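You operate a simulated robot arm through the tools that you are given. There is no shell and no other tool. Be economical: measure what you need, move in short steps, check, and stop when the job is done.

You are at the controls of a simulated two-armed robot. One attempt, no reset.

JOB
Change the synthesizer from horn to flute, bright slider to HIGH, and latch the note D.
Fine: HOLD goes on before the key, one press; no other note is lit; leave the other controls alone.

The check looks at the end state, three seconds after you hand in, the way a careful person would. Anything else that was tipped, shoved, dropped, spilled or broken makes it a failure.

ROBOT AND FRAMES
Two 7-joint arms with fingered hands on one trunk, on a base that drives. Base frame: it is fixed to the floor where the robot stands at the start and does not move with it; the origin is under the middle of the robot, x ahead of it, y to its left, z up. Readings come in cm, degrees, newtons and seconds.
The left shoulder is at the start at [11.8, 12.5, 120.5], the right one opposite. With the tool pointing down near the work surface each hand reaches from about 10 to 86 cm from the robot's upright axis, wherever it stands, measured 20 degrees to its own side. Places, roughly: a-note piano key [40, -20, 80]; b-note piano key [50, -20, 80]; bright slider of the synthesizer [60, -20, 80]; c-note piano key [40, -10, 80]; d-note piano key [40, -10, 80]; e-note piano key [40, -10, 80]; f-note piano key [40, -10, 80]; flute tab [60, -10, 80]; g-note piano key [40, -20, 80]; hold button of the synthesizer [40, 0, 80]; horn tab [60, 0, 80]; level slider of the synthesizer [60, -10, 80]; organ tab [50, 10, 80]; power switch of the synthesizer [40, 10, 80]; steel pedal plate [40, 10, 0]; strings tab [50, 10, 80]. Payload 3.7 kg a hand.
Tool frame (each hand has its own): the origin (TCP) lies between the finger pads and is the grasp point; the fingertips stand 2.5 cm ahead of it; z points along the fingers, y is the line along which they close. Largest opening 8.8 cm; the body of the gripper starts 2.9 cm behind the TCP. The gripper is a hand of 5 fingers: y runs from the thumb to the fingers, the wrist lies at [-1.3, -9.7, -16.2] in the tool frame.
Orientation is that of the tool frame in the base frame, as a unit quaternion [x, y, z, w]. With the fingers straight down and the wrist toward the robot, the tool's x, y and z point along [0, 1, 0], [1, 0, 0] and [0, 0, -1] of the base frame.

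CONTROLS
- The arms move only by the tool move_arm. It takes "left_series", "right_series" or both (then of equal length, played together; a hand with none holds still); each is a list of rows, each a list of 6 numbers: the shift along the tool's x, y, z in cm, then the turn, a rotation vector about the tool's x, y, z in degrees. In form: [[x, y, z, wx, wy, wz], ...]. A call has 1 to 8 rows; each row shifts and turns the commanded pose from where the row before left it, along the tool's axes as they then stand. A row lasts 0.2 s, in which the tool goes at most 5 cm and 8.6 degrees; a call with a longer step from one row to the next is refused whole. Where a pose cannot be reached the arm comes as near as it can. A force on the tool above 40 N (or 10 N above the force at the start of the call, whichever is more), or a blocked arm, ends the call early, and 0.2 s more pass. In this call time passes only in rows, and 0.2 s behind the last. It gives the time, the measured TCP pose, the force on the tool (base axes), the opening and the grip force at its end, in the units of the frame above (readings bear some noise), with the torque about the TCP (base axes, N m) and any sound that the robot's microphone picked up.
- Cameras (640 x 400 px; columns grow to the right, rows downward): "scene" is now at [19.45, -0.55, 133.28]; the picture's right is [-0.10, -0.99, 0.00], its down [-0.75, 0.08, -0.66] and it looks along [0.65, -0.07, -0.75] (base axes); focal length 225 px, centre (320, 200). "left" rides on the left gripper at [-5.9, -7.9, -10.5] in its tool frame; the picture's right is [-0.73, -0.32, 0.61], its down [0.62, -0.68, 0.38] and it looks along [0.29, 0.66, 0.70] (tool axes); focal length 234 px, centre (320, 200). "right" rides on the right gripper at [5.9, -7.9, -10.5] in its tool frame; the picture's right is [-0.73, 0.32, -0.61], its down [-0.62, -0.68, 0.38] and it looks along [-0.29, 0.66, 0.70] (tool axes); focal length 234 px, centre (320, 200). There is no depth. A picture from a camera that has moved, and an enlarged one, comes with that camera's place and axes in the base frame and with its lens. The place of the scene camera against the robot may be out by one fixed shift of up to 1.2 cm in any direction.
- capture(camera): a new picture of that camera. It takes no simulated time.
- move_column(by): slides the trunk up (or, below 0, down) by that many cm; the arms and the scene camera ride with it, the base frame stays. It gives what a move gives, with no picture.
- steer(legs): drives the robot by 1 to 6 legs, each [ahead, left, turn to the left] in cm, cm and degrees, along the robot's own axes; the way and the turn of a leg run together, so that a leg with both is an arc; at most 150 cm and 180 degrees a leg. The arms and the cameras ride along, it lands a little off, and it stops where it bumps. It gives what a move gives.
- curl_fingers(index, middle, ring, little, thumb_bend, thumb_turn, hand): sets how far each is bent, from 0 (flat) to 100 (curled in); at 30 the hand is open as for a grip, at 70 the pads meet at the TCP. One left out holds its place. A second passes; each finger stops where it meets its share of the squeeze, and holds until it gets a number again. It is the only way to open and close the hand. It gives what a move gives, with no picture; readings hold the bend of each and the force on index, middle, ring, little, thumb and palm. thumb_turn goes from beside the hand (0) to across from the fingers (100), as for a grip.
- pan_tilt(pan, tilt): turns the head with the scene camera to pan (to the left, within 80 degrees either way) and tilt (down, from -29 to 69), counted from straight ahead of the robot. It gives what a move gives.
- close_up(camera, box): a new picture of the part [left, top, right, bottom] of that camera's present view, enlarged. It takes no simulated time.
- close_job(): hands the job in; it is judged then, once.

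Work in short steps. Places have to be worked out from the pictures, the camera data and where the tool is seen: move nearer, look again, correct. Check each grasp and each placing, and mend what went wrong. You have 120 turns and 108 pictures in all, those below and enlarged ones among them. Open the grippers and draw the arms clear of the work before you hand the job in, unless the task says otherwise; then end with one line.

The tools are called after ">>>" by a JSON object that holds its "method" and its "body". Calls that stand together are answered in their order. move_arm: Moves the arms, as the interface text tells. Its arguments: {"type":"object","properties":{"left_series":{"type":"array"},"right_series":{"type":"array"}},"required":[]} The other tools are called the same way: move_column (by) slides the trunk up or down; curl_fingers (index, middle, ring, little, thumb_bend, thumb_turn, hand) moves the fingers one by one; steer (legs) drives the base; pan_tilt (pan, tilt) turns the head that bears the scene camera; capture (camera) takes a picture; close_up (camera, box) takes an enlarged picture of a part of a camera's view; close_job () hands the job in.

At the start:

```text
time: 0.0
left_position: [57.08, 17.66, 112.2]
left_tcp_rot: [0.707, 0.707, 0.0, 0.001]
left_ft_force: [-0.4, 0.1, -0.4]
left_torque: [-0.08, -0.02, -0.02]
left_gripper_width: 8.75
left_gripper_force: 0.0
left_shape: jaw
left_bend: [30.0, 30.0, 30.0, 30.0, 30.0, 98.0]
left_finger forces: [0.0, 0.0, 0.0, 0.0, 0.1, 0.0]
right_position: [48.66, -37.8, 112.25]
right_tcp_rot: [0.707, 0.707, 0.0, 0.0]
right_ft_force: [-0.1, -0.7, 0.5]
right_torque: [0.04, 0.0, -0.02]
right_gripper_width: 8.74
right_gripper_force: 0.0
right_shape: jaw
right_bend: [30.0, 30.0, 30.0, 30.0, 30.0, 98.0]
right_finger forces: [0.0, 0.0, 0.0, 0.0, 0.0, 0.0]
trunk travel left (down, up): [-22.5, 19.0]
robot x, y, heading: [0.09, -0.06, 0.0]
head pan, tilt: [-5.9, 49.0]
```

scene: 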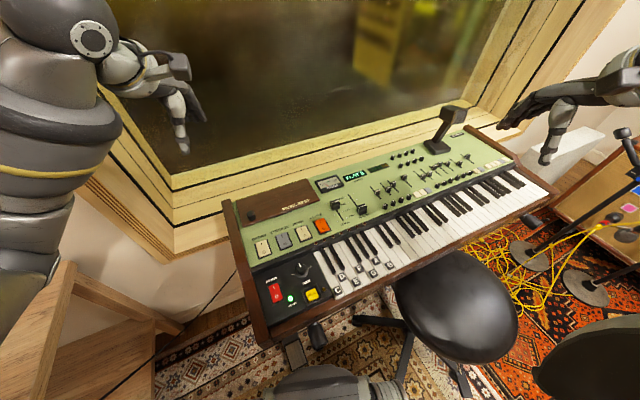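
right: 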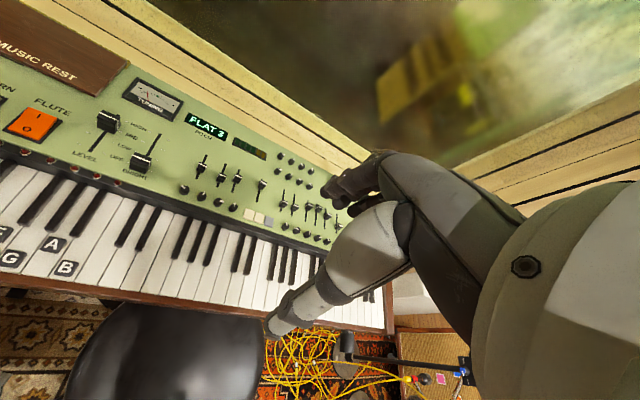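
left: 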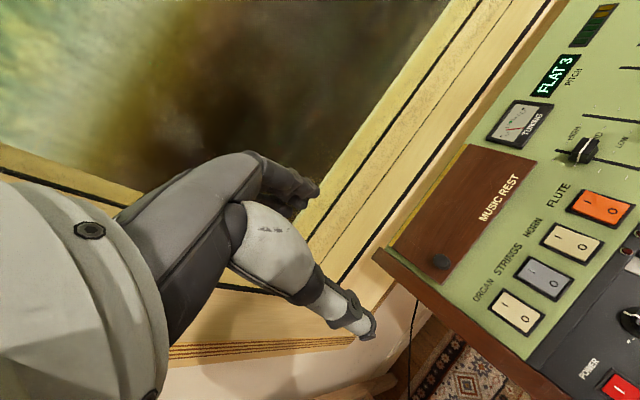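

The synth is ahead, turned with its keys to the robot's right. I'll enlarge the left part to read the states of the tabs, sliders and keys.

>>> {"method": "close_up", "body": {"camera": "scene", "box": [220, 160, 420, 320]}}

>>> {"method": "close_up", "body": {"camera": "left", "box": [440, 100, 640, 400]}}

>>> {"method": "close_up", "body": {"camera": "right", "box": [0, 50, 220, 300]}}

```text
2.50 times, centred on (320, 240) of scene
camera zoom: at [19.45, -0.55, 133.28], right [-0.1, -0.99, 0.0], down [-0.75, 0.08, -0.66], along [0.65, -0.07, -0.75], focal length 562 px, centre (320, 100)
```

zoom: 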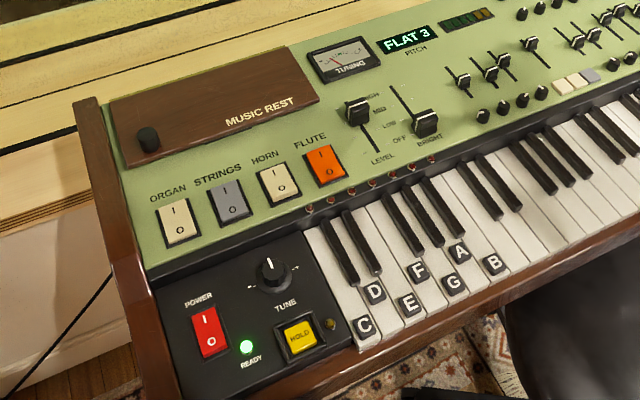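

```text
1.33 times, centred on (540, 250) of left
camera zoom: at [49.34, 11.72, 122.67], right [-0.32, -0.73, -0.61], down [-0.68, 0.62, -0.38], along [0.66, 0.29, -0.7], focal length 312 px, centre (27, 133)
```

zoom: 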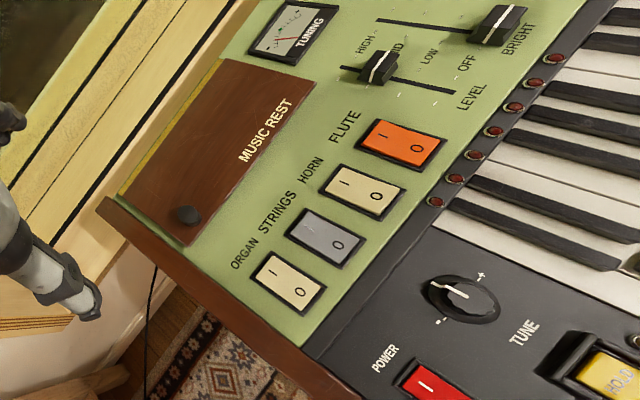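

```text
1.60 times, centred on (110, 175) of right
camera zoom: at [40.79, -32.02, 122.8], right [0.32, -0.73, 0.61], down [-0.68, -0.62, -0.38], along [0.66, -0.29, -0.7], focal length 375 px, centre (656, 240)
```

zoom: 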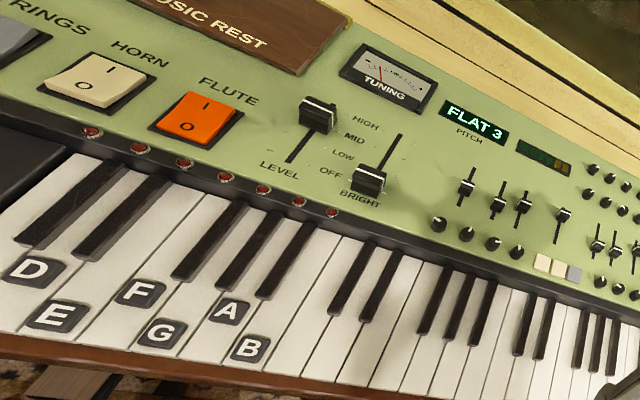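

Flute tab triangulates to about (57, -5.3, 79) and the bright knob to about (61, -17.9, 80). The synth is yawed roughly 19° to the left. I'll shape the right hand into a pointing index finger and look at it.

>>> {"method": "curl_fingers", "body": {"hand": "right", "index": 30, "middle": 100, "ring": 100, "little": 100, "thumb_bend": 30, "thumb_turn": 0}}

>>> {"method": "capture", "body": {"camera": "right"}}

>>> {"method": "close_up", "body": {"camera": "scene", "box": [480, 40, 640, 180]}}

```text
time: 1.0
left_position: [57.11, 17.63, 112.2]
left_tcp_rot: [0.707, 0.707, 0.001, 0.0]
left_ft_force: [0.8, 0.8, -0.7]
left_torque: [0.06, 0.0, 0.01]
left_gripper_width: 8.75
left_gripper_force: 0.1
left_shape: jaw
left_bend: [30.0, 30.0, 30.0, 30.0, 30.0, 98.0]
left_finger forces: [0.1, 0.0, 0.0, 0.1, 0.0, 0.0]
right_position: [48.72, -37.74, 112.27]
right_tcp_rot: [0.707, 0.707, 0.0, 0.0]
right_ft_force: [-1.1, 0.3, 0.6]
right_torque: [0.0, 0.03, -0.02]
right_gripper_width: 11.76
right_gripper_force: 0.0
right_shape: fingers
right_bend: [30.0, 100.0, 100.0, 100.0, 30.0, 0.0]
right_finger forces: [0.1, 0.0, 0.0, 0.0, 0.0, 0.0]
trunk travel left (down, up): [-22.5, 19.0]
robot x, y, heading: [0.03, 0.23, 0.1]
head pan, tilt: [-5.9, 49.0]
```

```text
101 pictures are left
camera right: at [40.79, -32.02, 122.8], right [0.32, -0.73, 0.61], down [-0.68, -0.62, -0.38], along [0.66, -0.29, -0.7], focal length 234 px, centre (320, 200)
```

right: 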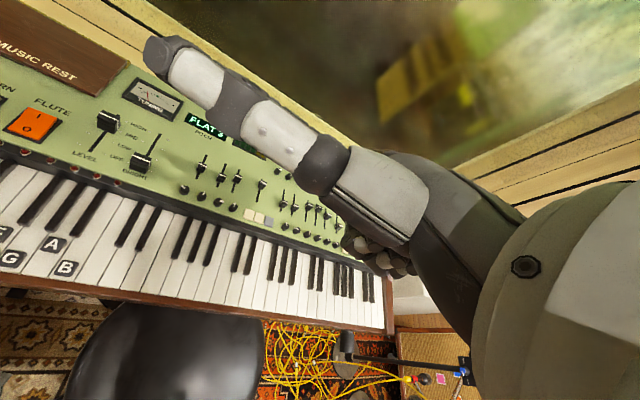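

```text
2.86 times, centred on (560, 110) of scene
camera zoom: at [19.45, -0.55, 133.28], right [-0.1, -0.99, 0.0], down [-0.75, 0.08, -0.66], along [0.65, -0.07, -0.75], focal length 642 px, centre (-366, 457)
```

zoom: 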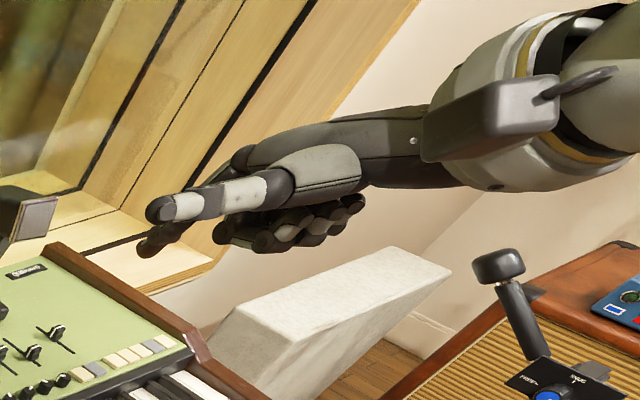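

The thumb now blocks the view of the index. I'll tuck it across under the curled fingers and straighten the index.

>>> {"method": "curl_fingers", "body": {"hand": "right", "index": 30, "thumb_bend": 100, "thumb_turn": 60}}

>>> {"method": "capture", "body": {"camera": "right"}}

>>> {"method": "close_up", "body": {"camera": "scene", "box": [480, 40, 640, 180]}}

```text
time: 2.0
left_position: [57.1, 17.68, 112.23]
left_tcp_rot: [0.707, 0.707, -0.001, 0.0]
left_ft_force: [1.1, -0.4, 0.6]
left_torque: [0.0, -0.02, -0.06]
left_gripper_width: 8.78
left_gripper_force: 0.0
left_shape: jaw
left_bend: [30.0, 30.0, 30.0, 30.0, 30.0, 98.0]
left_finger forces: [0.0, 0.0, 0.0, 0.1, 0.1, 0.0]
right_position: [48.77, -37.81, 112.22]
right_tcp_rot: [0.707, 0.707, 0.0, -0.001]
right_ft_force: [0.2, 0.3, -0.6]
right_torque: [0.01, 0.02, -0.01]
right_gripper_width: 2.67
right_gripper_force: 0.0
right_shape: fingers
right_bend: [30.0, 100.0, 100.0, 100.0, 100.0, 61.0]
right_finger forces: [0.0, 0.0, 0.0, 0.1, 0.0, 0.0]
trunk travel left (down, up): [-22.5, 19.0]
robot x, y, heading: [-0.15, -0.25, 0.0]
head pan, tilt: [-5.9, 49.0]
```

```text
99 pictures are left
camera right: at [40.79, -32.02, 122.8], right [0.32, -0.73, 0.61], down [-0.68, -0.62, -0.38], along [0.66, -0.29, -0.7], focal length 234 px, centre (320, 200)
```

right: 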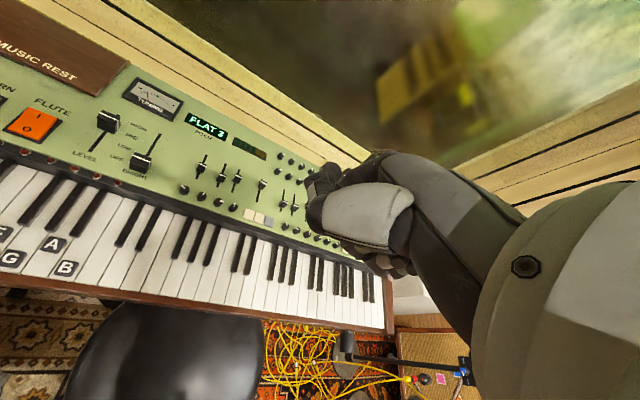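

```text
2.86 times, centred on (560, 110) of scene
camera zoom: at [19.45, -0.55, 133.28], right [-0.1, -0.99, 0.0], down [-0.75, 0.08, -0.66], along [0.65, -0.07, -0.75], focal length 642 px, centre (-366, 457)
```

zoom: 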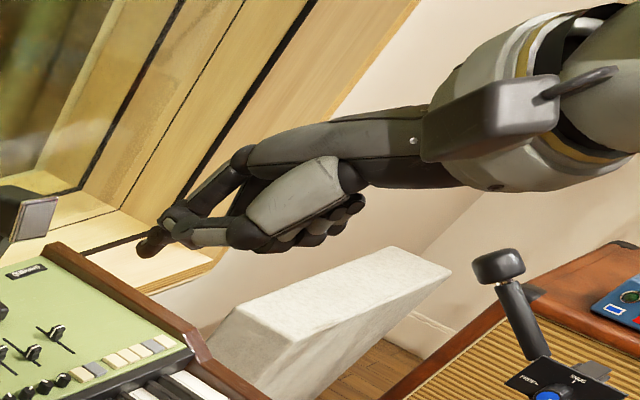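

The index tip seems to be near (51.4, -35.3, 112). The thumb tip is too close to it, so I'll straighten the index and turn the thumb farther across.

>>> {"method": "curl_fingers", "body": {"hand": "right", "index": 10, "thumb_bend": 100, "thumb_turn": 100}}

>>> {"method": "close_up", "body": {"camera": "right", "box": [240, 100, 480, 300]}}

>>> {"method": "close_up", "body": {"camera": "scene", "box": [490, 60, 590, 140]}}

```text
time: 3.0
left_position: [57.14, 17.62, 112.2]
left_tcp_rot: [0.707, 0.707, 0.0, 0.0]
left_ft_force: [-0.3, -0.9, 0.5]
left_torque: [0.0, 0.02, 0.01]
left_gripper_width: 8.77
left_gripper_force: 0.1
left_shape: jaw
left_bend: [30.0, 30.0, 30.0, 30.0, 30.0, 98.0]
left_finger forces: [0.0, 0.0, 0.1, 0.0, 0.0, 0.0]
right_position: [48.83, -37.76, 112.18]
right_tcp_rot: [0.707, 0.707, 0.0, -0.001]
right_ft_force: [-0.3, -0.2, -0.4]
right_torque: [0.03, -0.03, 0.01]
right_gripper_width: 2.98
right_gripper_force: 0.0
right_shape: fingers
right_bend: [10.0, 100.0, 100.0, 100.0, 100.0, 100.0]
right_finger forces: [0.1, 0.1, 0.0, 0.0, 0.1, 0.0]
trunk travel left (down, up): [-22.5, 19.0]
robot x, y, heading: [-0.42, 0.34, 0.1]
head pan, tilt: [-5.9, 49.0]
```

```text
2.00 times, centred on (360, 200) of right
camera zoom: at [40.79, -32.02, 122.8], right [0.32, -0.73, 0.61], down [-0.68, -0.62, -0.38], along [0.66, -0.29, -0.7], focal length 468 px, centre (240, 200)
```

zoom: 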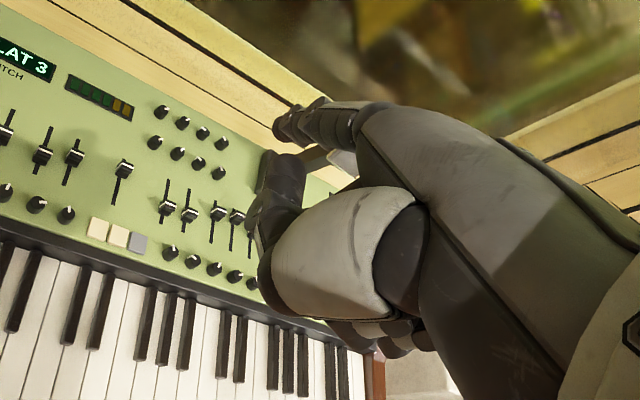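

```text
5.00 times, centred on (540, 100) of scene
camera zoom: at [19.45, -0.55, 133.28], right [-0.1, -0.99, 0.0], down [-0.75, 0.08, -0.66], along [0.65, -0.07, -0.75], focal length 1124 px, centre (-780, 700)
```

zoom: 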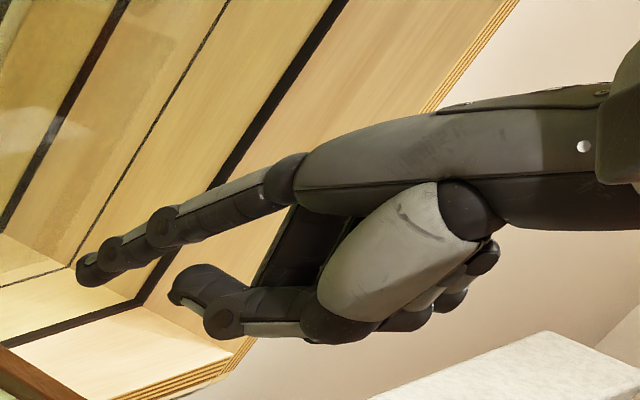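

Now the index is well separated: tip at about TCP + (0.9, 6.8, 0.2) in the tool frame, pointing 45° down. I'll yaw the hand 19° to align with the synth and pitch it 35° so the finger points nearly straight down.

>>> {"method": "move_arm", "body": {"right_series": [[0, 0, 0, 0, 0, -6.4], [0, 0, 0, 0, 0, -6.3], [0, 0, 0, 0, 0, -6.3], [0, 0, 0, 7, 0, 0], [0, 0, 0, 7, 0, 0], [0, 0, 0, 7, 0, 0], [0, 0, 0, 7, 0, 0], [0, 0, 0, 7, 0, 0]]}}

>>> {"method": "capture", "body": {"camera": "right"}}

>>> {"method": "capture", "body": {"camera": "scene"}}

```text
time: 4.8
left_position: [57.08, 17.72, 112.17]
left_tcp_rot: [0.707, 0.707, -0.001, 0.001]
left_ft_force: [0.6, 0.4, 0.0]
left_torque: [0.02, 0.03, 0.0]
left_gripper_width: 8.75
left_gripper_force: 0.0
left_shape: jaw
left_bend: [30.0, 30.0, 30.0, 30.0, 30.0, 98.0]
left_finger forces: [0.0, 0.1, 0.0, 0.0, 0.0, 0.1]
right_position: [48.71, -37.59, 112.1]
right_tcp_rot: [0.553, 0.776, -0.246, -0.176]
right_ft_force: [0.1, -0.7, 0.1]
right_torque: [0.01, 0.02, -0.04]
right_gripper_width: 2.97
right_gripper_force: 0.0
right_shape: fingers
right_bend: [10.0, 100.0, 100.0, 100.0, 100.0, 100.0]
right_finger forces: [0.1, 0.1, 0.0, 0.0, 0.0, 0.1]
trunk travel left (down, up): [-22.5, 19.0]
robot x, y, heading: [-0.12, 0.17, -0.2]
head pan, tilt: [-5.9, 49.0]
```

```text
95 pictures are left
camera right: at [46.43, -32.41, 125.35], right [0.82, -0.49, 0.31], down [-0.53, -0.84, 0.08], along [0.22, -0.23, -0.95], focal length 234 px, centre (320, 200)
```

right: 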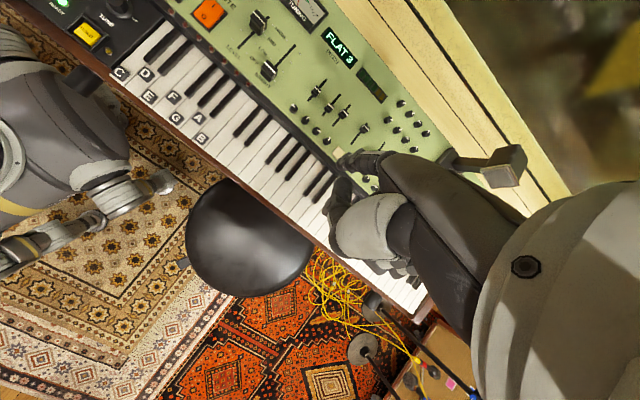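

```text
94 pictures are left
camera scene: at [19.53, -0.51, 133.26], right [-0.1, -0.99, 0.0], down [-0.75, 0.08, -0.66], along [0.65, -0.07, -0.75], focal length 225 px, centre (320, 200)
```

scene: 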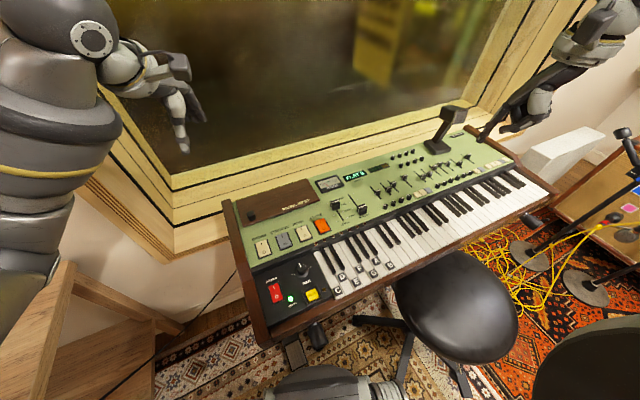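

The hand is aligned. Before touching anything I'll read the rocker states more closely.

>>> {"method": "close_up", "body": {"camera": "scene", "box": [250, 210, 340, 266]}}

>>> {"method": "close_up", "body": {"camera": "left", "box": [480, 180, 640, 400]}}

>>> {"method": "close_up", "body": {"camera": "scene", "box": [255, 260, 345, 316]}}

```text
7.11 times, centred on (295, 238) of scene
camera zoom: at [19.53, -0.51, 133.26], right [-0.1, -0.99, 0.0], down [-0.75, 0.08, -0.66], along [0.65, -0.07, -0.75], focal length 1598 px, centre (498, -70)
```

zoom: 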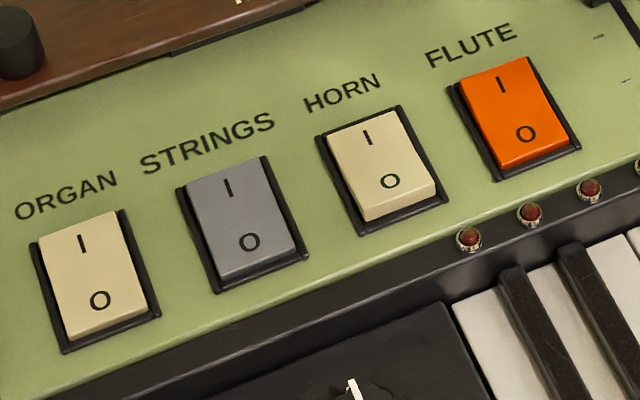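

```text
1.82 times, centred on (560, 290) of left
camera zoom: at [49.41, 11.76, 122.62], right [-0.32, -0.73, -0.61], down [-0.68, 0.62, -0.38], along [0.66, 0.29, -0.7], focal length 426 px, centre (-116, 36)
```

zoom: 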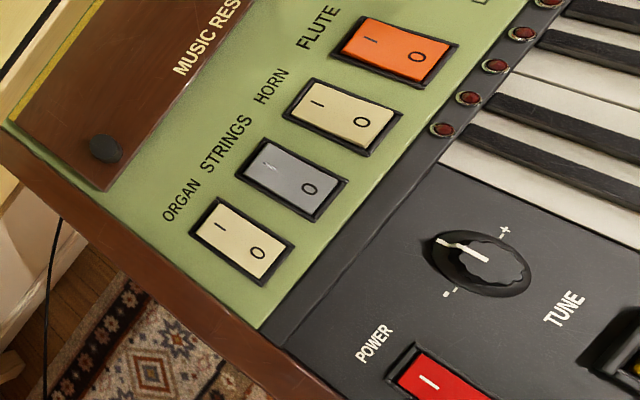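

```text
7.11 times, centred on (300, 288) of scene
camera zoom: at [19.53, -0.51, 133.26], right [-0.1, -0.99, 0.0], down [-0.75, 0.08, -0.66], along [0.65, -0.07, -0.75], focal length 1598 px, centre (462, -426)
```

zoom: 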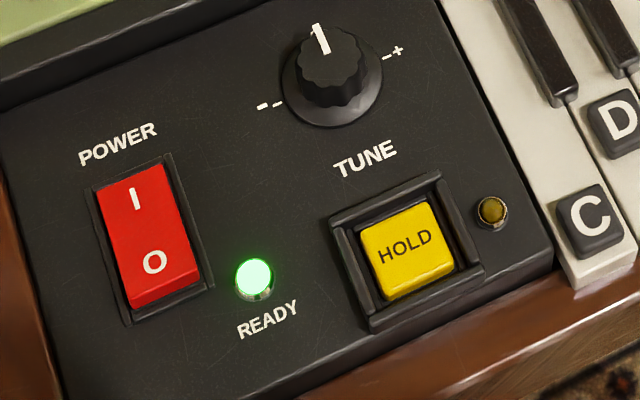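

Horn's O end is raised like the power switch's, so horn is on; the other tabs are off. The HOLD lamp is dark. Next I bring the right index tip to hover above the flute tab's I end, around (58.7, -4.8, 95).

>>> {"method": "move_arm", "body": {"right_series": [[3.36, 2.43, 0.28, 0, 0, 0], [3.36, 2.43, 0.28, 0, 0, 0], [3.36, 2.43, 0.28, 0, 0, 0], [3.36, 2.43, 0.28, 0, 0, 0], [3.36, 2.43, 0.28, 0, 0, 0], [3.36, 2.43, 0.28, 0, 0, 0], [3.36, 2.43, 0.28, 0, 0, 0], [3.36, 2.43, 0.28, 0, 0, 0]]}}

>>> {"method": "capture", "body": {"camera": "right"}}

>>> {"method": "capture", "body": {"camera": "scene"}}

>>> {"method": "capture", "body": {"camera": "left"}}

```text
time: 6.6
left_position: [57.16, 17.59, 112.18]
left_tcp_rot: [0.707, 0.708, -0.001, 0.0]
left_ft_force: [0.2, -1.0, 0.4]
left_torque: [0.0, 0.0, 0.02]
left_gripper_width: 8.76
left_gripper_force: 0.1
left_shape: jaw
left_bend: [30.0, 30.0, 30.0, 30.0, 30.0, 98.0]
left_finger forces: [0.1, 0.0, 0.1, 0.0, 0.1, 0.1]
right_position: [53.6, -8.17, 99.27]
right_tcp_rot: [0.555, 0.776, -0.243, -0.176]
right_ft_force: [0.1, -0.6, -0.9]
right_torque: [-0.04, 0.0, -0.02]
right_gripper_width: 2.97
right_gripper_force: 0.0
right_shape: fingers
right_bend: [10.0, 100.0, 100.0, 100.0, 100.0, 100.0]
right_finger forces: [0.0, 0.0, 0.0, 0.0, 0.0, 0.0]
right hand out of reach, approached as far as the arm can: row 8
trunk travel left (down, up): [-22.5, 19.0]
robot x, y, heading: [-0.35, -0.11, -0.2]
head pan, tilt: [-5.9, 49.0]
```

```text
90 pictures are left
camera right: at [51.33, -2.85, 112.49], right [0.81, -0.49, 0.31], down [-0.54, -0.84, 0.07], along [0.23, -0.23, -0.95], focal length 234 px, centre (320, 200)
```

right: 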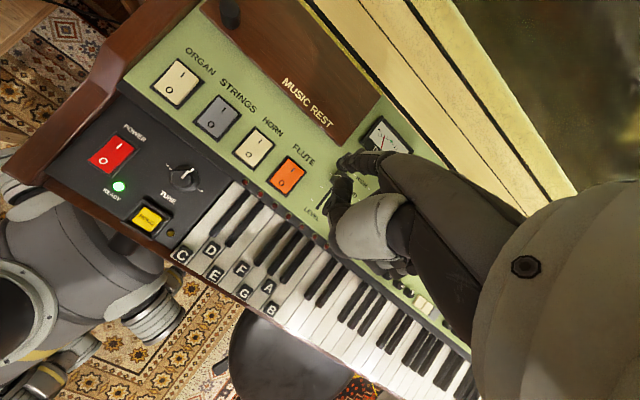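

```text
89 pictures are left
camera scene: at [19.54, -0.56, 133.26], right [-0.1, -0.99, 0.0], down [-0.75, 0.08, -0.66], along [0.65, -0.07, -0.76], focal length 225 px, centre (320, 200)
```

scene: 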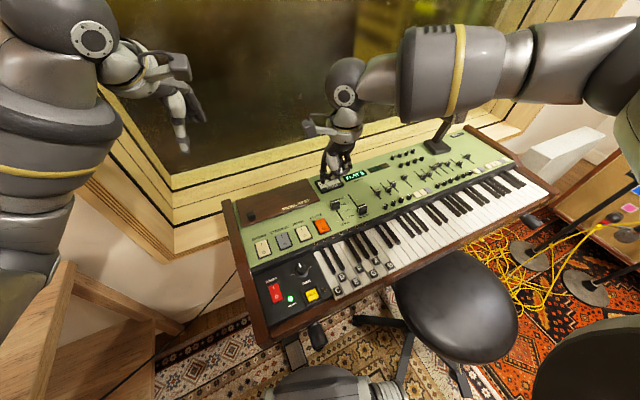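

```text
88 pictures are left
camera left: at [49.43, 11.7, 122.61], right [-0.32, -0.73, -0.61], down [-0.68, 0.62, -0.38], along [0.66, 0.29, -0.7], focal length 234 px, centre (320, 200)
```

left: 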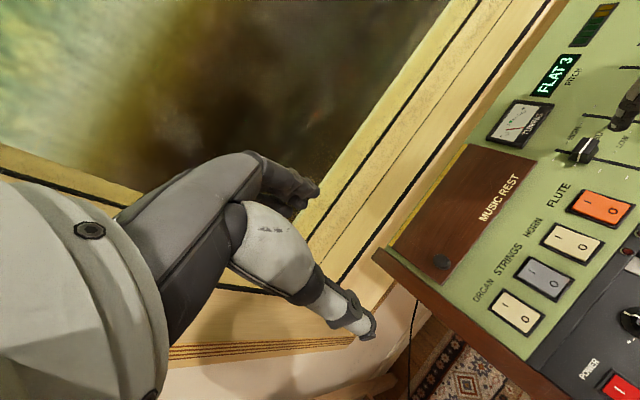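

The arm hits its limit with this yaw. The finger is near vertical, so yaw hardly matters; I'll undo the 19° yaw in place, which suits the right arm better.

>>> {"method": "move_arm", "body": {"right_series": [[0, 0, 0, 0, 3.63, 5.19], [0, 0, 0, 0, 3.63, 5.19], [0, 0, 0, 0, 3.63, 5.19]]}}

>>> {"method": "close_up", "body": {"camera": "scene", "box": [270, 120, 430, 260]}}

>>> {"method": "capture", "body": {"camera": "right"}}

```text
time: 7.4
left_position: [57.13, 17.71, 112.14]
left_tcp_rot: [0.707, 0.707, 0.0, 0.0]
left_ft_force: [0.8, 0.3, -1.4]
left_torque: [0.01, 0.02, 0.02]
left_gripper_width: 8.76
left_gripper_force: 0.1
left_shape: jaw
left_bend: [30.0, 30.0, 30.0, 30.0, 30.0, 98.0]
left_finger forces: [0.1, 0.0, 0.1, 0.0, 0.0, 0.0]
right_position: [53.45, -8.07, 99.41]
right_tcp_rot: [0.674, 0.675, -0.213, -0.212]
right_ft_force: [-0.1, -0.3, -0.4]
right_torque: [0.01, 0.03, 0.02]
right_gripper_width: 2.99
right_gripper_force: 0.0
right_shape: fingers
right_bend: [10.0, 100.0, 100.0, 100.0, 100.0, 100.0]
right_finger forces: [0.1, 0.0, 0.0, 0.0, 0.0, 0.0]
trunk travel left (down, up): [-22.5, 19.0]
robot x, y, heading: [0.08, 0.23, 0.1]
head pan, tilt: [-5.9, 49.0]
```

```text
2.86 times, centred on (350, 190) of scene
camera zoom: at [19.45, -0.55, 133.28], right [-0.1, -0.99, 0.0], down [-0.75, 0.08, -0.66], along [0.65, -0.07, -0.75], focal length 642 px, centre (234, 229)
```

zoom: 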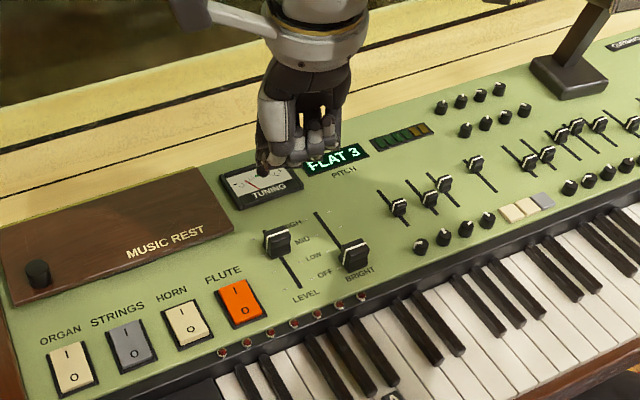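

```text
86 pictures are left
camera right: at [53.06, -2.36, 112.62], right [0.61, -0.73, 0.31], down [-0.78, -0.62, 0.08], along [0.14, -0.29, -0.95], focal length 234 px, centre (320, 200)
```

right: 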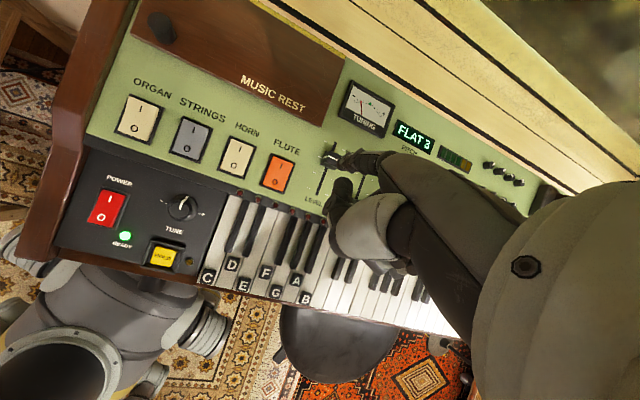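

The tip measures about (58.8, -7, 95.5), matching my model. I shift 2.2 cm left and go down 10 cm above the flute tab, then look again.

>>> {"method": "move_arm", "body": {"right_series": [[2.2, 0, 0, 0, 0, 0], [0, 1.91, 2.73, 0, 0, 0], [0, 1.91, 2.73, 0, 0, 0], [0, 1.91, 2.73, 0, 0, 0]]}}

>>> {"method": "close_up", "body": {"camera": "scene", "box": [270, 160, 370, 240]}}

>>> {"method": "capture", "body": {"camera": "right"}}

>>> {"method": "capture", "body": {"camera": "left"}}

```text
time: 8.4
left_position: [57.09, 17.62, 112.18]
left_tcp_rot: [0.707, 0.707, -0.001, 0.0]
left_ft_force: [-0.2, -0.8, 0.0]
left_torque: [-0.01, -0.05, 0.0]
left_gripper_width: 8.76
left_gripper_force: 0.1
left_shape: jaw
left_bend: [30.0, 30.0, 30.0, 30.0, 30.0, 98.0]
left_finger forces: [0.0, 0.0, 0.0, 0.0, 0.1, 0.0]
right_position: [51.5, -9.87, 90.96]
right_tcp_rot: [0.674, 0.675, -0.212, -0.213]
right_ft_force: [-0.5, 0.2, 0.1]
right_torque: [-0.02, 0.0, -0.02]
right_gripper_width: 3.0
right_gripper_force: 0.0
right_shape: fingers
right_bend: [10.0, 100.0, 100.0, 100.0, 100.0, 100.0]
right_finger forces: [0.0, 0.0, 0.1, 0.0, 0.0, 0.0]
right hand out of reach, approached as far as the arm can: row 1, 2, 3, 4
trunk travel left (down, up): [-22.5, 19.0]
robot x, y, heading: [-0.32, -0.03, -0.0]
head pan, tilt: [-5.9, 49.0]
```

```text
5.00 times, centred on (320, 200) of scene
camera zoom: at [19.47, -0.58, 133.28], right [-0.1, -0.99, 0.0], down [-0.75, 0.08, -0.66], along [0.65, -0.07, -0.75], focal length 1124 px, centre (320, 200)
```

zoom: 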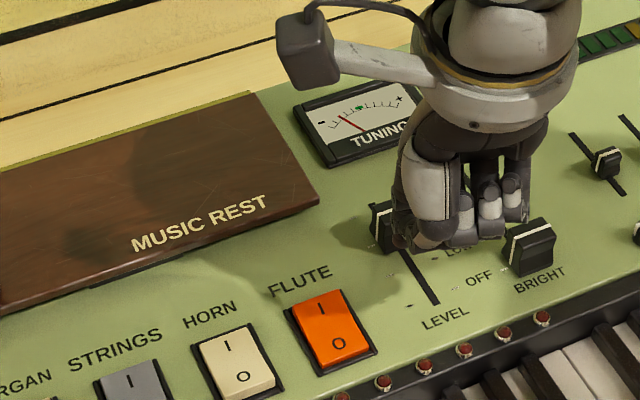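

```text
84 pictures are left
camera right: at [51.08, -4.16, 104.13], right [0.61, -0.73, 0.31], down [-0.78, -0.62, 0.08], along [0.14, -0.29, -0.95], focal length 234 px, centre (320, 200)
```

right: 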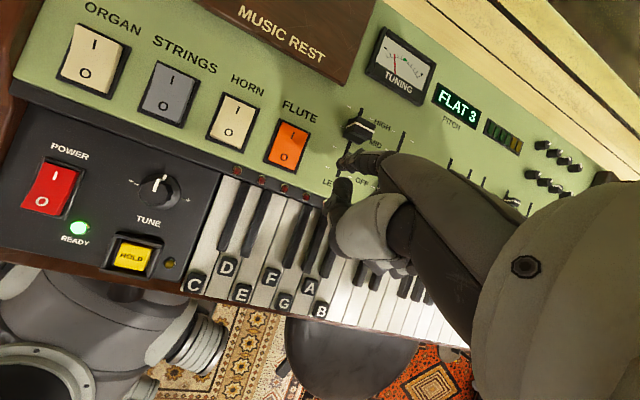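

```text
83 pictures are left
camera left: at [49.35, 11.7, 122.67], right [-0.32, -0.73, -0.61], down [-0.68, 0.62, -0.38], along [0.66, 0.29, -0.7], focal length 234 px, centre (320, 200)
```

left: 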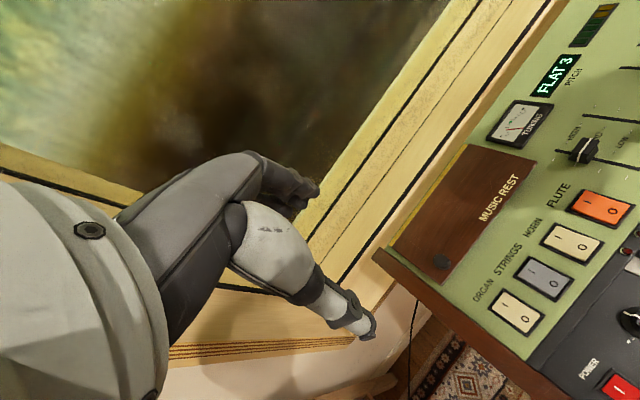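

The right arm can't go farther left in this pose. Turning the robot about 19° left would put every target on its right side, square on. First I lift the hand and look at the floor around the base.

>>> {"method": "move_arm", "body": {"right_series": [[0, -2.3, -3.28, 0, 0, 0], [0, -2.3, -3.28, 0, 0, 0], [0, -2.3, -3.28, 0, 0, 0], [0, -2.3, -3.28, 0, 0, 0]]}}

>>> {"method": "pan_tilt", "body": {"pan": 0, "tilt": 69}}

>>> {"method": "capture", "body": {"camera": "scene"}}

```text
time: 9.4
left_position: [57.13, 17.74, 112.31]
left_tcp_rot: [0.707, 0.707, 0.001, 0.0]
left_ft_force: [-0.5, 0.4, 0.0]
left_torque: [0.01, 0.0, 0.04]
left_gripper_width: 8.75
left_gripper_force: 0.1
left_shape: jaw
left_bend: [30.0, 30.0, 30.0, 30.0, 30.0, 98.0]
left_finger forces: [0.0, 0.1, 0.0, 0.0, 0.0, 0.0]
right_position: [51.61, -10.08, 107.11]
right_tcp_rot: [0.674, 0.674, -0.213, -0.213]
right_ft_force: [-0.3, -0.7, -0.5]
right_torque: [-0.01, -0.02, 0.01]
right_gripper_width: 3.0
right_gripper_force: 0.0
right_shape: fingers
right_bend: [10.0, 100.0, 100.0, 100.0, 100.0, 100.0]
right_finger forces: [0.1, 0.0, 0.1, 0.0, 0.0, 0.1]
trunk travel left (down, up): [-22.5, 19.0]
robot x, y, heading: [0.08, 0.52, -0.1]
head pan, tilt: [-5.9, 49.0]
```

```text
time: 10.2
left_position: [57.08, 17.75, 112.1]
left_tcp_rot: [0.707, 0.707, 0.0, 0.0]
left_ft_force: [-0.2, 0.5, 0.0]
left_torque: [-0.03, -0.02, 0.02]
left_gripper_width: 8.75
left_gripper_force: 0.2
left_shape: jaw
left_bend: [30.0, 30.0, 30.0, 30.0, 30.0, 98.0]
left_finger forces: [0.0, 0.0, 0.0, 0.0, 0.1, 0.1]
right_position: [51.74, -10.1, 106.99]
right_tcp_rot: [0.674, 0.674, -0.214, -0.214]
right_ft_force: [-0.6, 0.4, 0.3]
right_torque: [-0.02, -0.01, -0.02]
right_gripper_width: 2.99
right_gripper_force: 0.0
right_shape: fingers
right_bend: [10.0, 100.0, 100.0, 100.0, 100.0, 100.0]
right_finger forces: [0.1, 0.0, 0.0, 0.1, 0.0, 0.1]
trunk travel left (down, up): [-22.5, 19.0]
robot x, y, heading: [-0.14, 0.39, -0.0]
head pan, tilt: [0.0, 68.8]
```

```text
82 pictures are left
camera scene: at [18.39, -0.09, 131.92], right [-0.05, -1.0, 0.0], down [-0.86, 0.04, -0.51], along [0.51, -0.03, -0.86], focal length 225 px, centre (320, 200)
```

scene: 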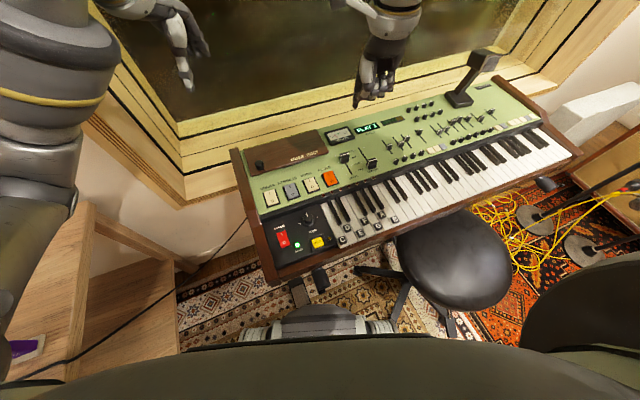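

The base is rounded at the front and the floor is clear for a turn in place. I'll turn 19° to the left.

>>> {"method": "steer", "body": {"legs": [[0, 0, 19]]}}

>>> {"method": "pan_tilt", "body": {"pan": -20, "tilt": 52}}

>>> {"method": "capture", "body": {"camera": "scene"}}

>>> {"method": "capture", "body": {"camera": "right"}}

```text
time: 11.7
left_position: [48.14, 35.36, 112.24]
left_tcp_rot: [0.581, 0.814, -0.001, 0.001]
left_ft_force: [0.1, -0.6, -0.2]
left_torque: [-0.01, 0.01, -0.03]
left_gripper_width: 8.76
left_gripper_force: 0.0
left_shape: jaw
left_bend: [30.0, 30.0, 30.0, 30.0, 30.0, 98.0]
left_finger forces: [0.0, 0.0, 0.0, 0.0, 0.0, 0.1]
right_position: [52.27, 7.23, 106.92]
right_tcp_rot: [0.554, 0.776, -0.244, -0.175]
right_ft_force: [0.3, 0.1, -0.4]
right_torque: [-0.02, 0.03, 0.05]
right_gripper_width: 2.99
right_gripper_force: 0.0
right_shape: fingers
right_bend: [10.0, 100.0, 100.0, 100.0, 100.0, 100.0]
right_finger forces: [0.0, 0.0, 0.1, 0.1, 0.0, 0.1]
trunk travel left (down, up): [-22.5, 19.0]
robot x, y, heading: [0.05, -0.18, 19.0]
head pan, tilt: [0.0, 68.8]
```

```text
time: 12.5
left_position: [48.33, 35.26, 112.08]
left_tcp_rot: [0.581, 0.814, 0.0, 0.0]
left_ft_force: [0.2, -0.8, -0.2]
left_torque: [-0.03, 0.01, 0.0]
left_gripper_width: 8.74
left_gripper_force: 0.1
left_shape: jaw
left_bend: [30.0, 30.0, 30.0, 30.0, 30.0, 98.0]
left_finger forces: [0.1, 0.1, 0.1, 0.0, 0.0, 0.0]
right_position: [52.3, 7.32, 107.02]
right_tcp_rot: [0.554, 0.776, -0.246, -0.175]
right_ft_force: [0.0, 0.1, -0.1]
right_torque: [0.02, -0.03, -0.06]
right_gripper_width: 2.99
right_gripper_force: 0.0
right_shape: fingers
right_bend: [10.0, 100.0, 100.0, 100.0, 100.0, 100.0]
right_finger forces: [0.0, 0.1, 0.1, 0.0, 0.0, 0.0]
trunk travel left (down, up): [-22.5, 19.0]
robot x, y, heading: [0.06, 0.08, 19.1]
head pan, tilt: [-20.0, 52.0]
```

```text
81 pictures are left
camera scene: at [18.58, 4.27, 132.96], right [-0.01, -1.0, 0.0], down [-0.78, 0.01, -0.62], along [0.62, 0.0, -0.78], focal length 225 px, centre (320, 200)
```

scene: 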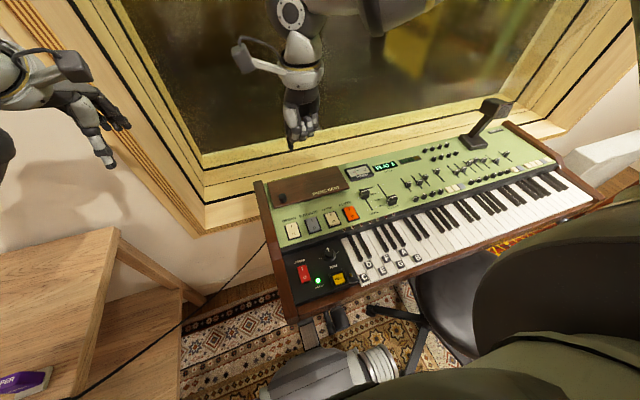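

```text
80 pictures are left
camera right: at [49.87, 12.5, 120.29], right [0.82, -0.49, 0.31], down [-0.53, -0.84, 0.08], along [0.22, -0.23, -0.95], focal length 234 px, centre (320, 200)
```

right: 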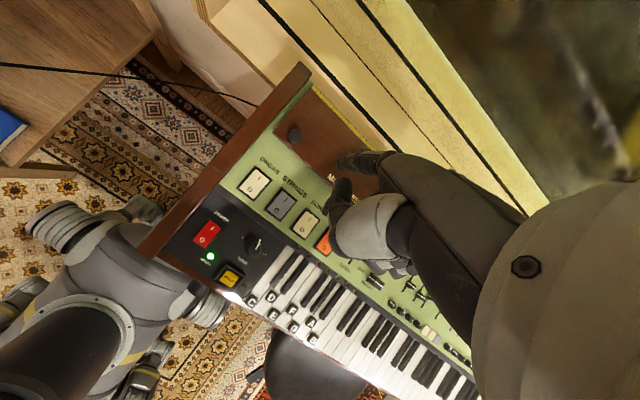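

Now the right hand has room. I move the tip over the flute tab's I end, about 9 cm above it.

>>> {"method": "move_arm", "body": {"right_series": [[-3.6, -0.12, 1.3, 0, 0, 0], [-3.6, -0.12, 1.3, 0, 0, 0], [-3.6, -0.12, 1.3, 0, 0, 0], [-3.6, -0.12, 1.3, 0, 0, 0], [0, 1.91, 2.73, 0, 0, 0], [0, 1.91, 2.73, 0, 0, 0], [0, 1.91, 2.73, 0, 0, 0]]}}

>>> {"method": "close_up", "body": {"camera": "scene", "box": [290, 140, 410, 240]}}

>>> {"method": "capture", "body": {"camera": "right"}}

```text
time: 14.1
left_position: [48.23, 35.21, 112.14]
left_tcp_rot: [0.581, 0.814, 0.0, -0.001]
left_ft_force: [0.5, -0.6, 0.3]
left_torque: [-0.01, 0.0, 0.01]
left_gripper_width: 8.77
left_gripper_force: 0.1
left_shape: jaw
left_bend: [30.0, 30.0, 30.0, 30.0, 30.0, 98.0]
left_finger forces: [0.1, 0.1, 0.0, 0.0, 0.0, 0.0]
right_position: [53.75, -7.39, 92.79]
right_tcp_rot: [0.554, 0.776, -0.245, -0.176]
right_ft_force: [0.1, 0.0, 0.6]
right_torque: [-0.01, 0.01, 0.01]
right_gripper_width: 2.97
right_gripper_force: 0.1
right_shape: fingers
right_bend: [10.0, 100.0, 100.0, 100.0, 100.0, 100.0]
right_finger forces: [0.1, 0.0, 0.0, 0.0, 0.1, 0.1]
trunk travel left (down, up): [-22.5, 19.0]
robot x, y, heading: [0.14, 0.1, 19.1]
head pan, tilt: [-20.0, 52.0]
```

```text
4.00 times, centred on (350, 190) of scene
camera zoom: at [18.66, 4.28, 132.93], right [-0.01, -1.0, 0.0], down [-0.78, 0.01, -0.62], along [0.62, -0.01, -0.78], focal length 899 px, centre (200, 240)
```

zoom: 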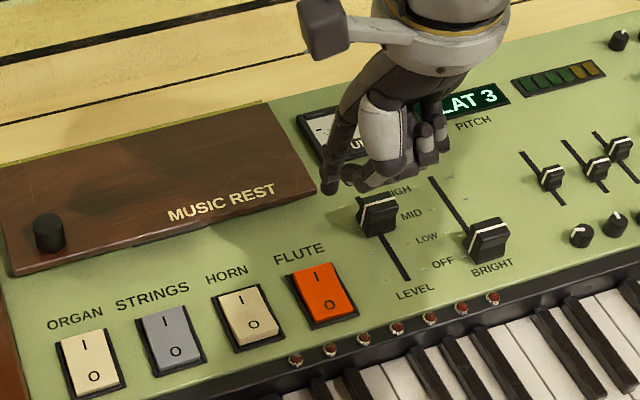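

```text
78 pictures are left
camera right: at [51.35, -2.13, 106.09], right [0.82, -0.49, 0.31], down [-0.53, -0.84, 0.08], along [0.22, -0.23, -0.95], focal length 234 px, centre (320, 200)
```

right: 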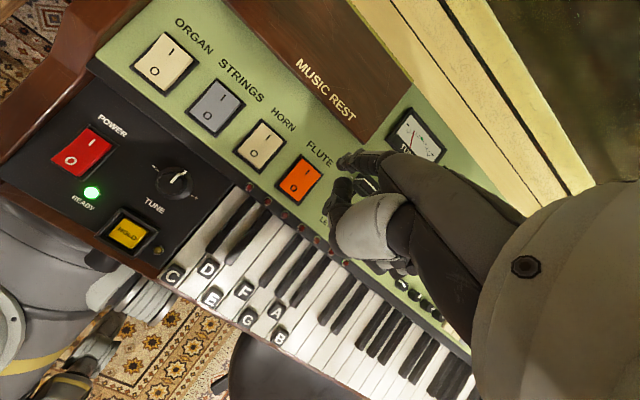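

Tip and tab line up: tip ≈ (58.5, -4.75, 88.7), and the tab's I end ≈ (58.4, -4.7, 79.5). I descend 7 cm straight down, then look.

>>> {"method": "move_arm", "body": {"right_series": [[0, 1.43, 2.05, 0, 0, 0], [0, 1.43, 2.05, 0, 0, 0], [0, 1.15, 1.64, 0, 0, 0]]}}

>>> {"method": "close_up", "body": {"camera": "scene", "box": [310, 170, 390, 230]}}

>>> {"method": "close_up", "body": {"camera": "right", "box": [220, 80, 420, 230]}}

```text
time: 14.9
left_position: [48.21, 35.19, 112.08]
left_tcp_rot: [0.58, 0.814, -0.001, 0.001]
left_ft_force: [0.6, 0.1, 0.0]
left_torque: [0.02, 0.01, 0.0]
left_gripper_width: 8.73
left_gripper_force: 0.0
left_shape: jaw
left_bend: [30.0, 30.0, 30.0, 30.0, 30.0, 98.0]
left_finger forces: [0.0, 0.0, 0.0, 0.0, 0.0, 0.1]
right_position: [53.38, -7.32, 86.07]
right_tcp_rot: [0.553, 0.776, -0.245, -0.175]
right_ft_force: [0.0, 0.3, 0.7]
right_torque: [-0.03, 0.01, 0.0]
right_gripper_width: 2.98
right_gripper_force: 0.1
right_shape: fingers
right_bend: [10.0, 100.0, 100.0, 100.0, 100.0, 100.0]
right_finger forces: [0.0, 0.0, 0.0, 0.1, 0.0, 0.1]
trunk travel left (down, up): [-22.5, 19.0]
robot x, y, heading: [0.16, -0.32, 19.1]
head pan, tilt: [-20.0, 52.0]
```

```text
6.67 times, centred on (350, 200) of scene
camera zoom: at [18.63, 4.27, 132.94], right [-0.01, -1.0, 0.0], down [-0.78, 0.01, -0.62], along [0.62, -0.01, -0.78], focal length 1498 px, centre (120, 200)
```

zoom: 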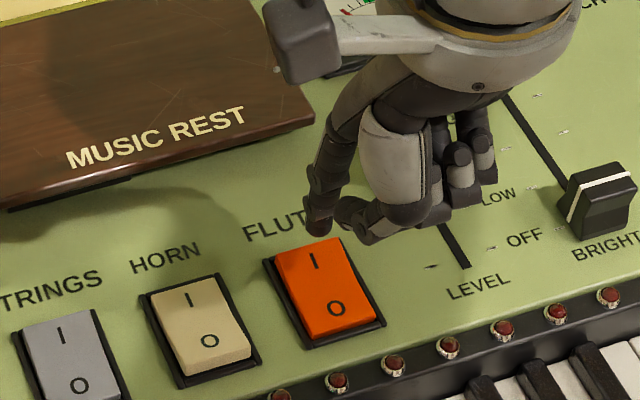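

```text
2.67 times, centred on (320, 155) of right
camera zoom: at [51.11, -2.15, 99.21], right [0.82, -0.49, 0.31], down [-0.53, -0.84, 0.08], along [0.22, -0.23, -0.95], focal length 624 px, centre (320, 320)
```

zoom: 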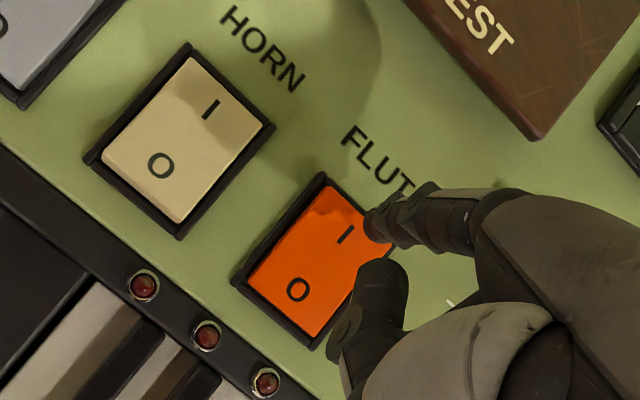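

The tip is right above the I end with about 2 cm to go. I press down in small steps.

>>> {"method": "move_arm", "body": {"right_series": [[0, 0.57, 0.82, 0, 0, 0], [0, 0.57, 0.82, 0, 0, 0], [0, 0.29, 0.41, 0, 0, 0], [0, 0.29, 0.41, 0, 0, 0]]}}

>>> {"method": "close_up", "body": {"camera": "scene", "box": [310, 170, 390, 230]}}

```text
time: 16.1
left_position: [48.07, 35.34, 112.34]
left_tcp_rot: [0.581, 0.814, 0.001, 0.001]
left_ft_force: [-0.2, -0.6, -0.8]
left_torque: [0.02, 0.02, -0.03]
left_gripper_width: 8.74
left_gripper_force: 0.0
left_shape: jaw
left_bend: [30.0, 30.0, 30.0, 30.0, 30.0, 98.0]
left_finger forces: [0.0, 0.0, 0.1, 0.0, 0.0, 0.1]
right_position: [53.95, -6.84, 83.87]
right_tcp_rot: [0.554, 0.779, -0.236, -0.172]
right_ft_force: [-1.5, -2.7, 31.4]
right_torque: [0.62, -1.38, -0.04]
right_gripper_width: 2.81
right_gripper_force: 15.8
right_shape: fingers
right_bend: [11.0, 100.0, 100.0, 100.0, 100.0, 100.0]
right_finger forces: [30.9, 0.0, 0.0, 0.1, 0.1, 0.0]
trunk travel left (down, up): [-22.5, 19.0]
robot x, y, heading: [-0.19, -0.05, 19.0]
head pan, tilt: [-20.0, 52.0]
stopped in row 4 (right hand): the force on the tool passed its limit at 42 N (the readings are from after the stop); the commanded pose is now the measured one
```

```text
6.67 times, centred on (350, 200) of scene
camera zoom: at [18.38, 4.22, 132.99], right [-0.01, -1.0, 0.0], down [-0.78, 0.01, -0.62], along [0.62, -0.01, -0.78], focal length 1498 px, centre (120, 200)
```

zoom: 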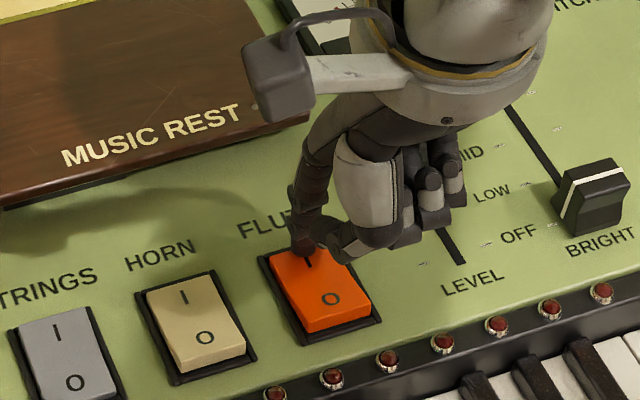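

The flute tab flipped: its O end is now raised. I retreat upward and look at all four tabs.

>>> {"method": "move_arm", "body": {"right_series": [[0, -1.15, -1.64, 0, 0, 0], [0, -1.15, -1.64, 0, 0, 0], [0, -2.3, -3.28, 0, 0, 0]]}}

>>> {"method": "close_up", "body": {"camera": "scene", "box": [275, 190, 375, 250]}}

>>> {"method": "close_up", "body": {"camera": "right", "box": [100, 60, 420, 280]}}

```text
time: 16.9
left_position: [48.24, 35.19, 112.26]
left_tcp_rot: [0.581, 0.814, 0.001, 0.002]
left_ft_force: [0.2, 0.5, 0.5]
left_torque: [0.0, -0.03, -0.01]
left_gripper_width: 8.74
left_gripper_force: 0.2
left_shape: jaw
left_bend: [30.0, 30.0, 30.0, 30.0, 30.0, 98.0]
left_finger forces: [0.0, 0.0, 0.0, 0.0, 0.0, 0.0]
right_position: [53.55, -7.17, 91.36]
right_tcp_rot: [0.554, 0.778, -0.24, -0.174]
right_ft_force: [0.0, 0.2, 0.0]
right_torque: [-0.01, -0.01, 0.0]
right_gripper_width: 3.0
right_gripper_force: 0.2
right_shape: fingers
right_bend: [10.0, 100.0, 100.0, 100.0, 100.0, 100.0]
right_finger forces: [0.0, 0.1, 0.0, 0.0, 0.1, 0.0]
trunk travel left (down, up): [-22.5, 19.0]
robot x, y, heading: [0.03, -0.47, 19.1]
head pan, tilt: [-20.0, 52.0]
```

```text
6.40 times, centred on (325, 220) of scene
camera zoom: at [18.35, 3.57, 132.83], right [-0.1, -1.0, 0.0], down [-0.79, 0.08, -0.61], along [0.61, -0.06, -0.79], focal length 1438 px, centre (288, 72)
```

zoom: 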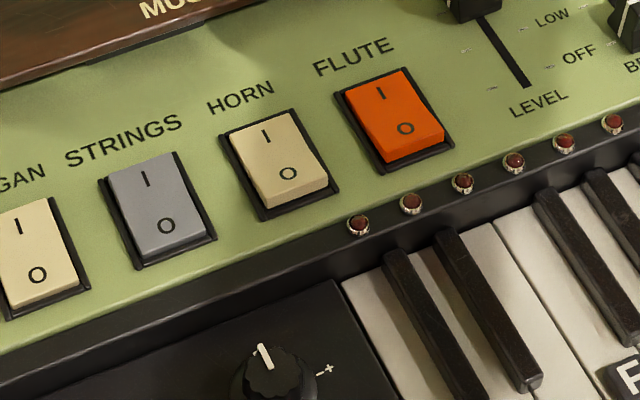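

```text
1.82 times, centred on (260, 170) of right
camera zoom: at [51.15, -2.01, 104.56], right [0.81, -0.49, 0.31], down [-0.53, -0.84, 0.07], along [0.23, -0.22, -0.95], focal length 426 px, centre (429, 254)
```

zoom: 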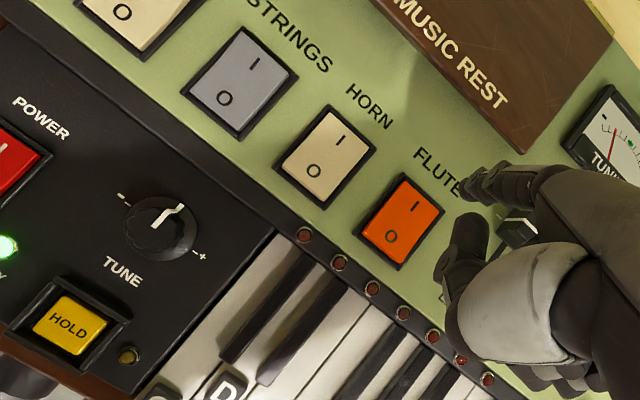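

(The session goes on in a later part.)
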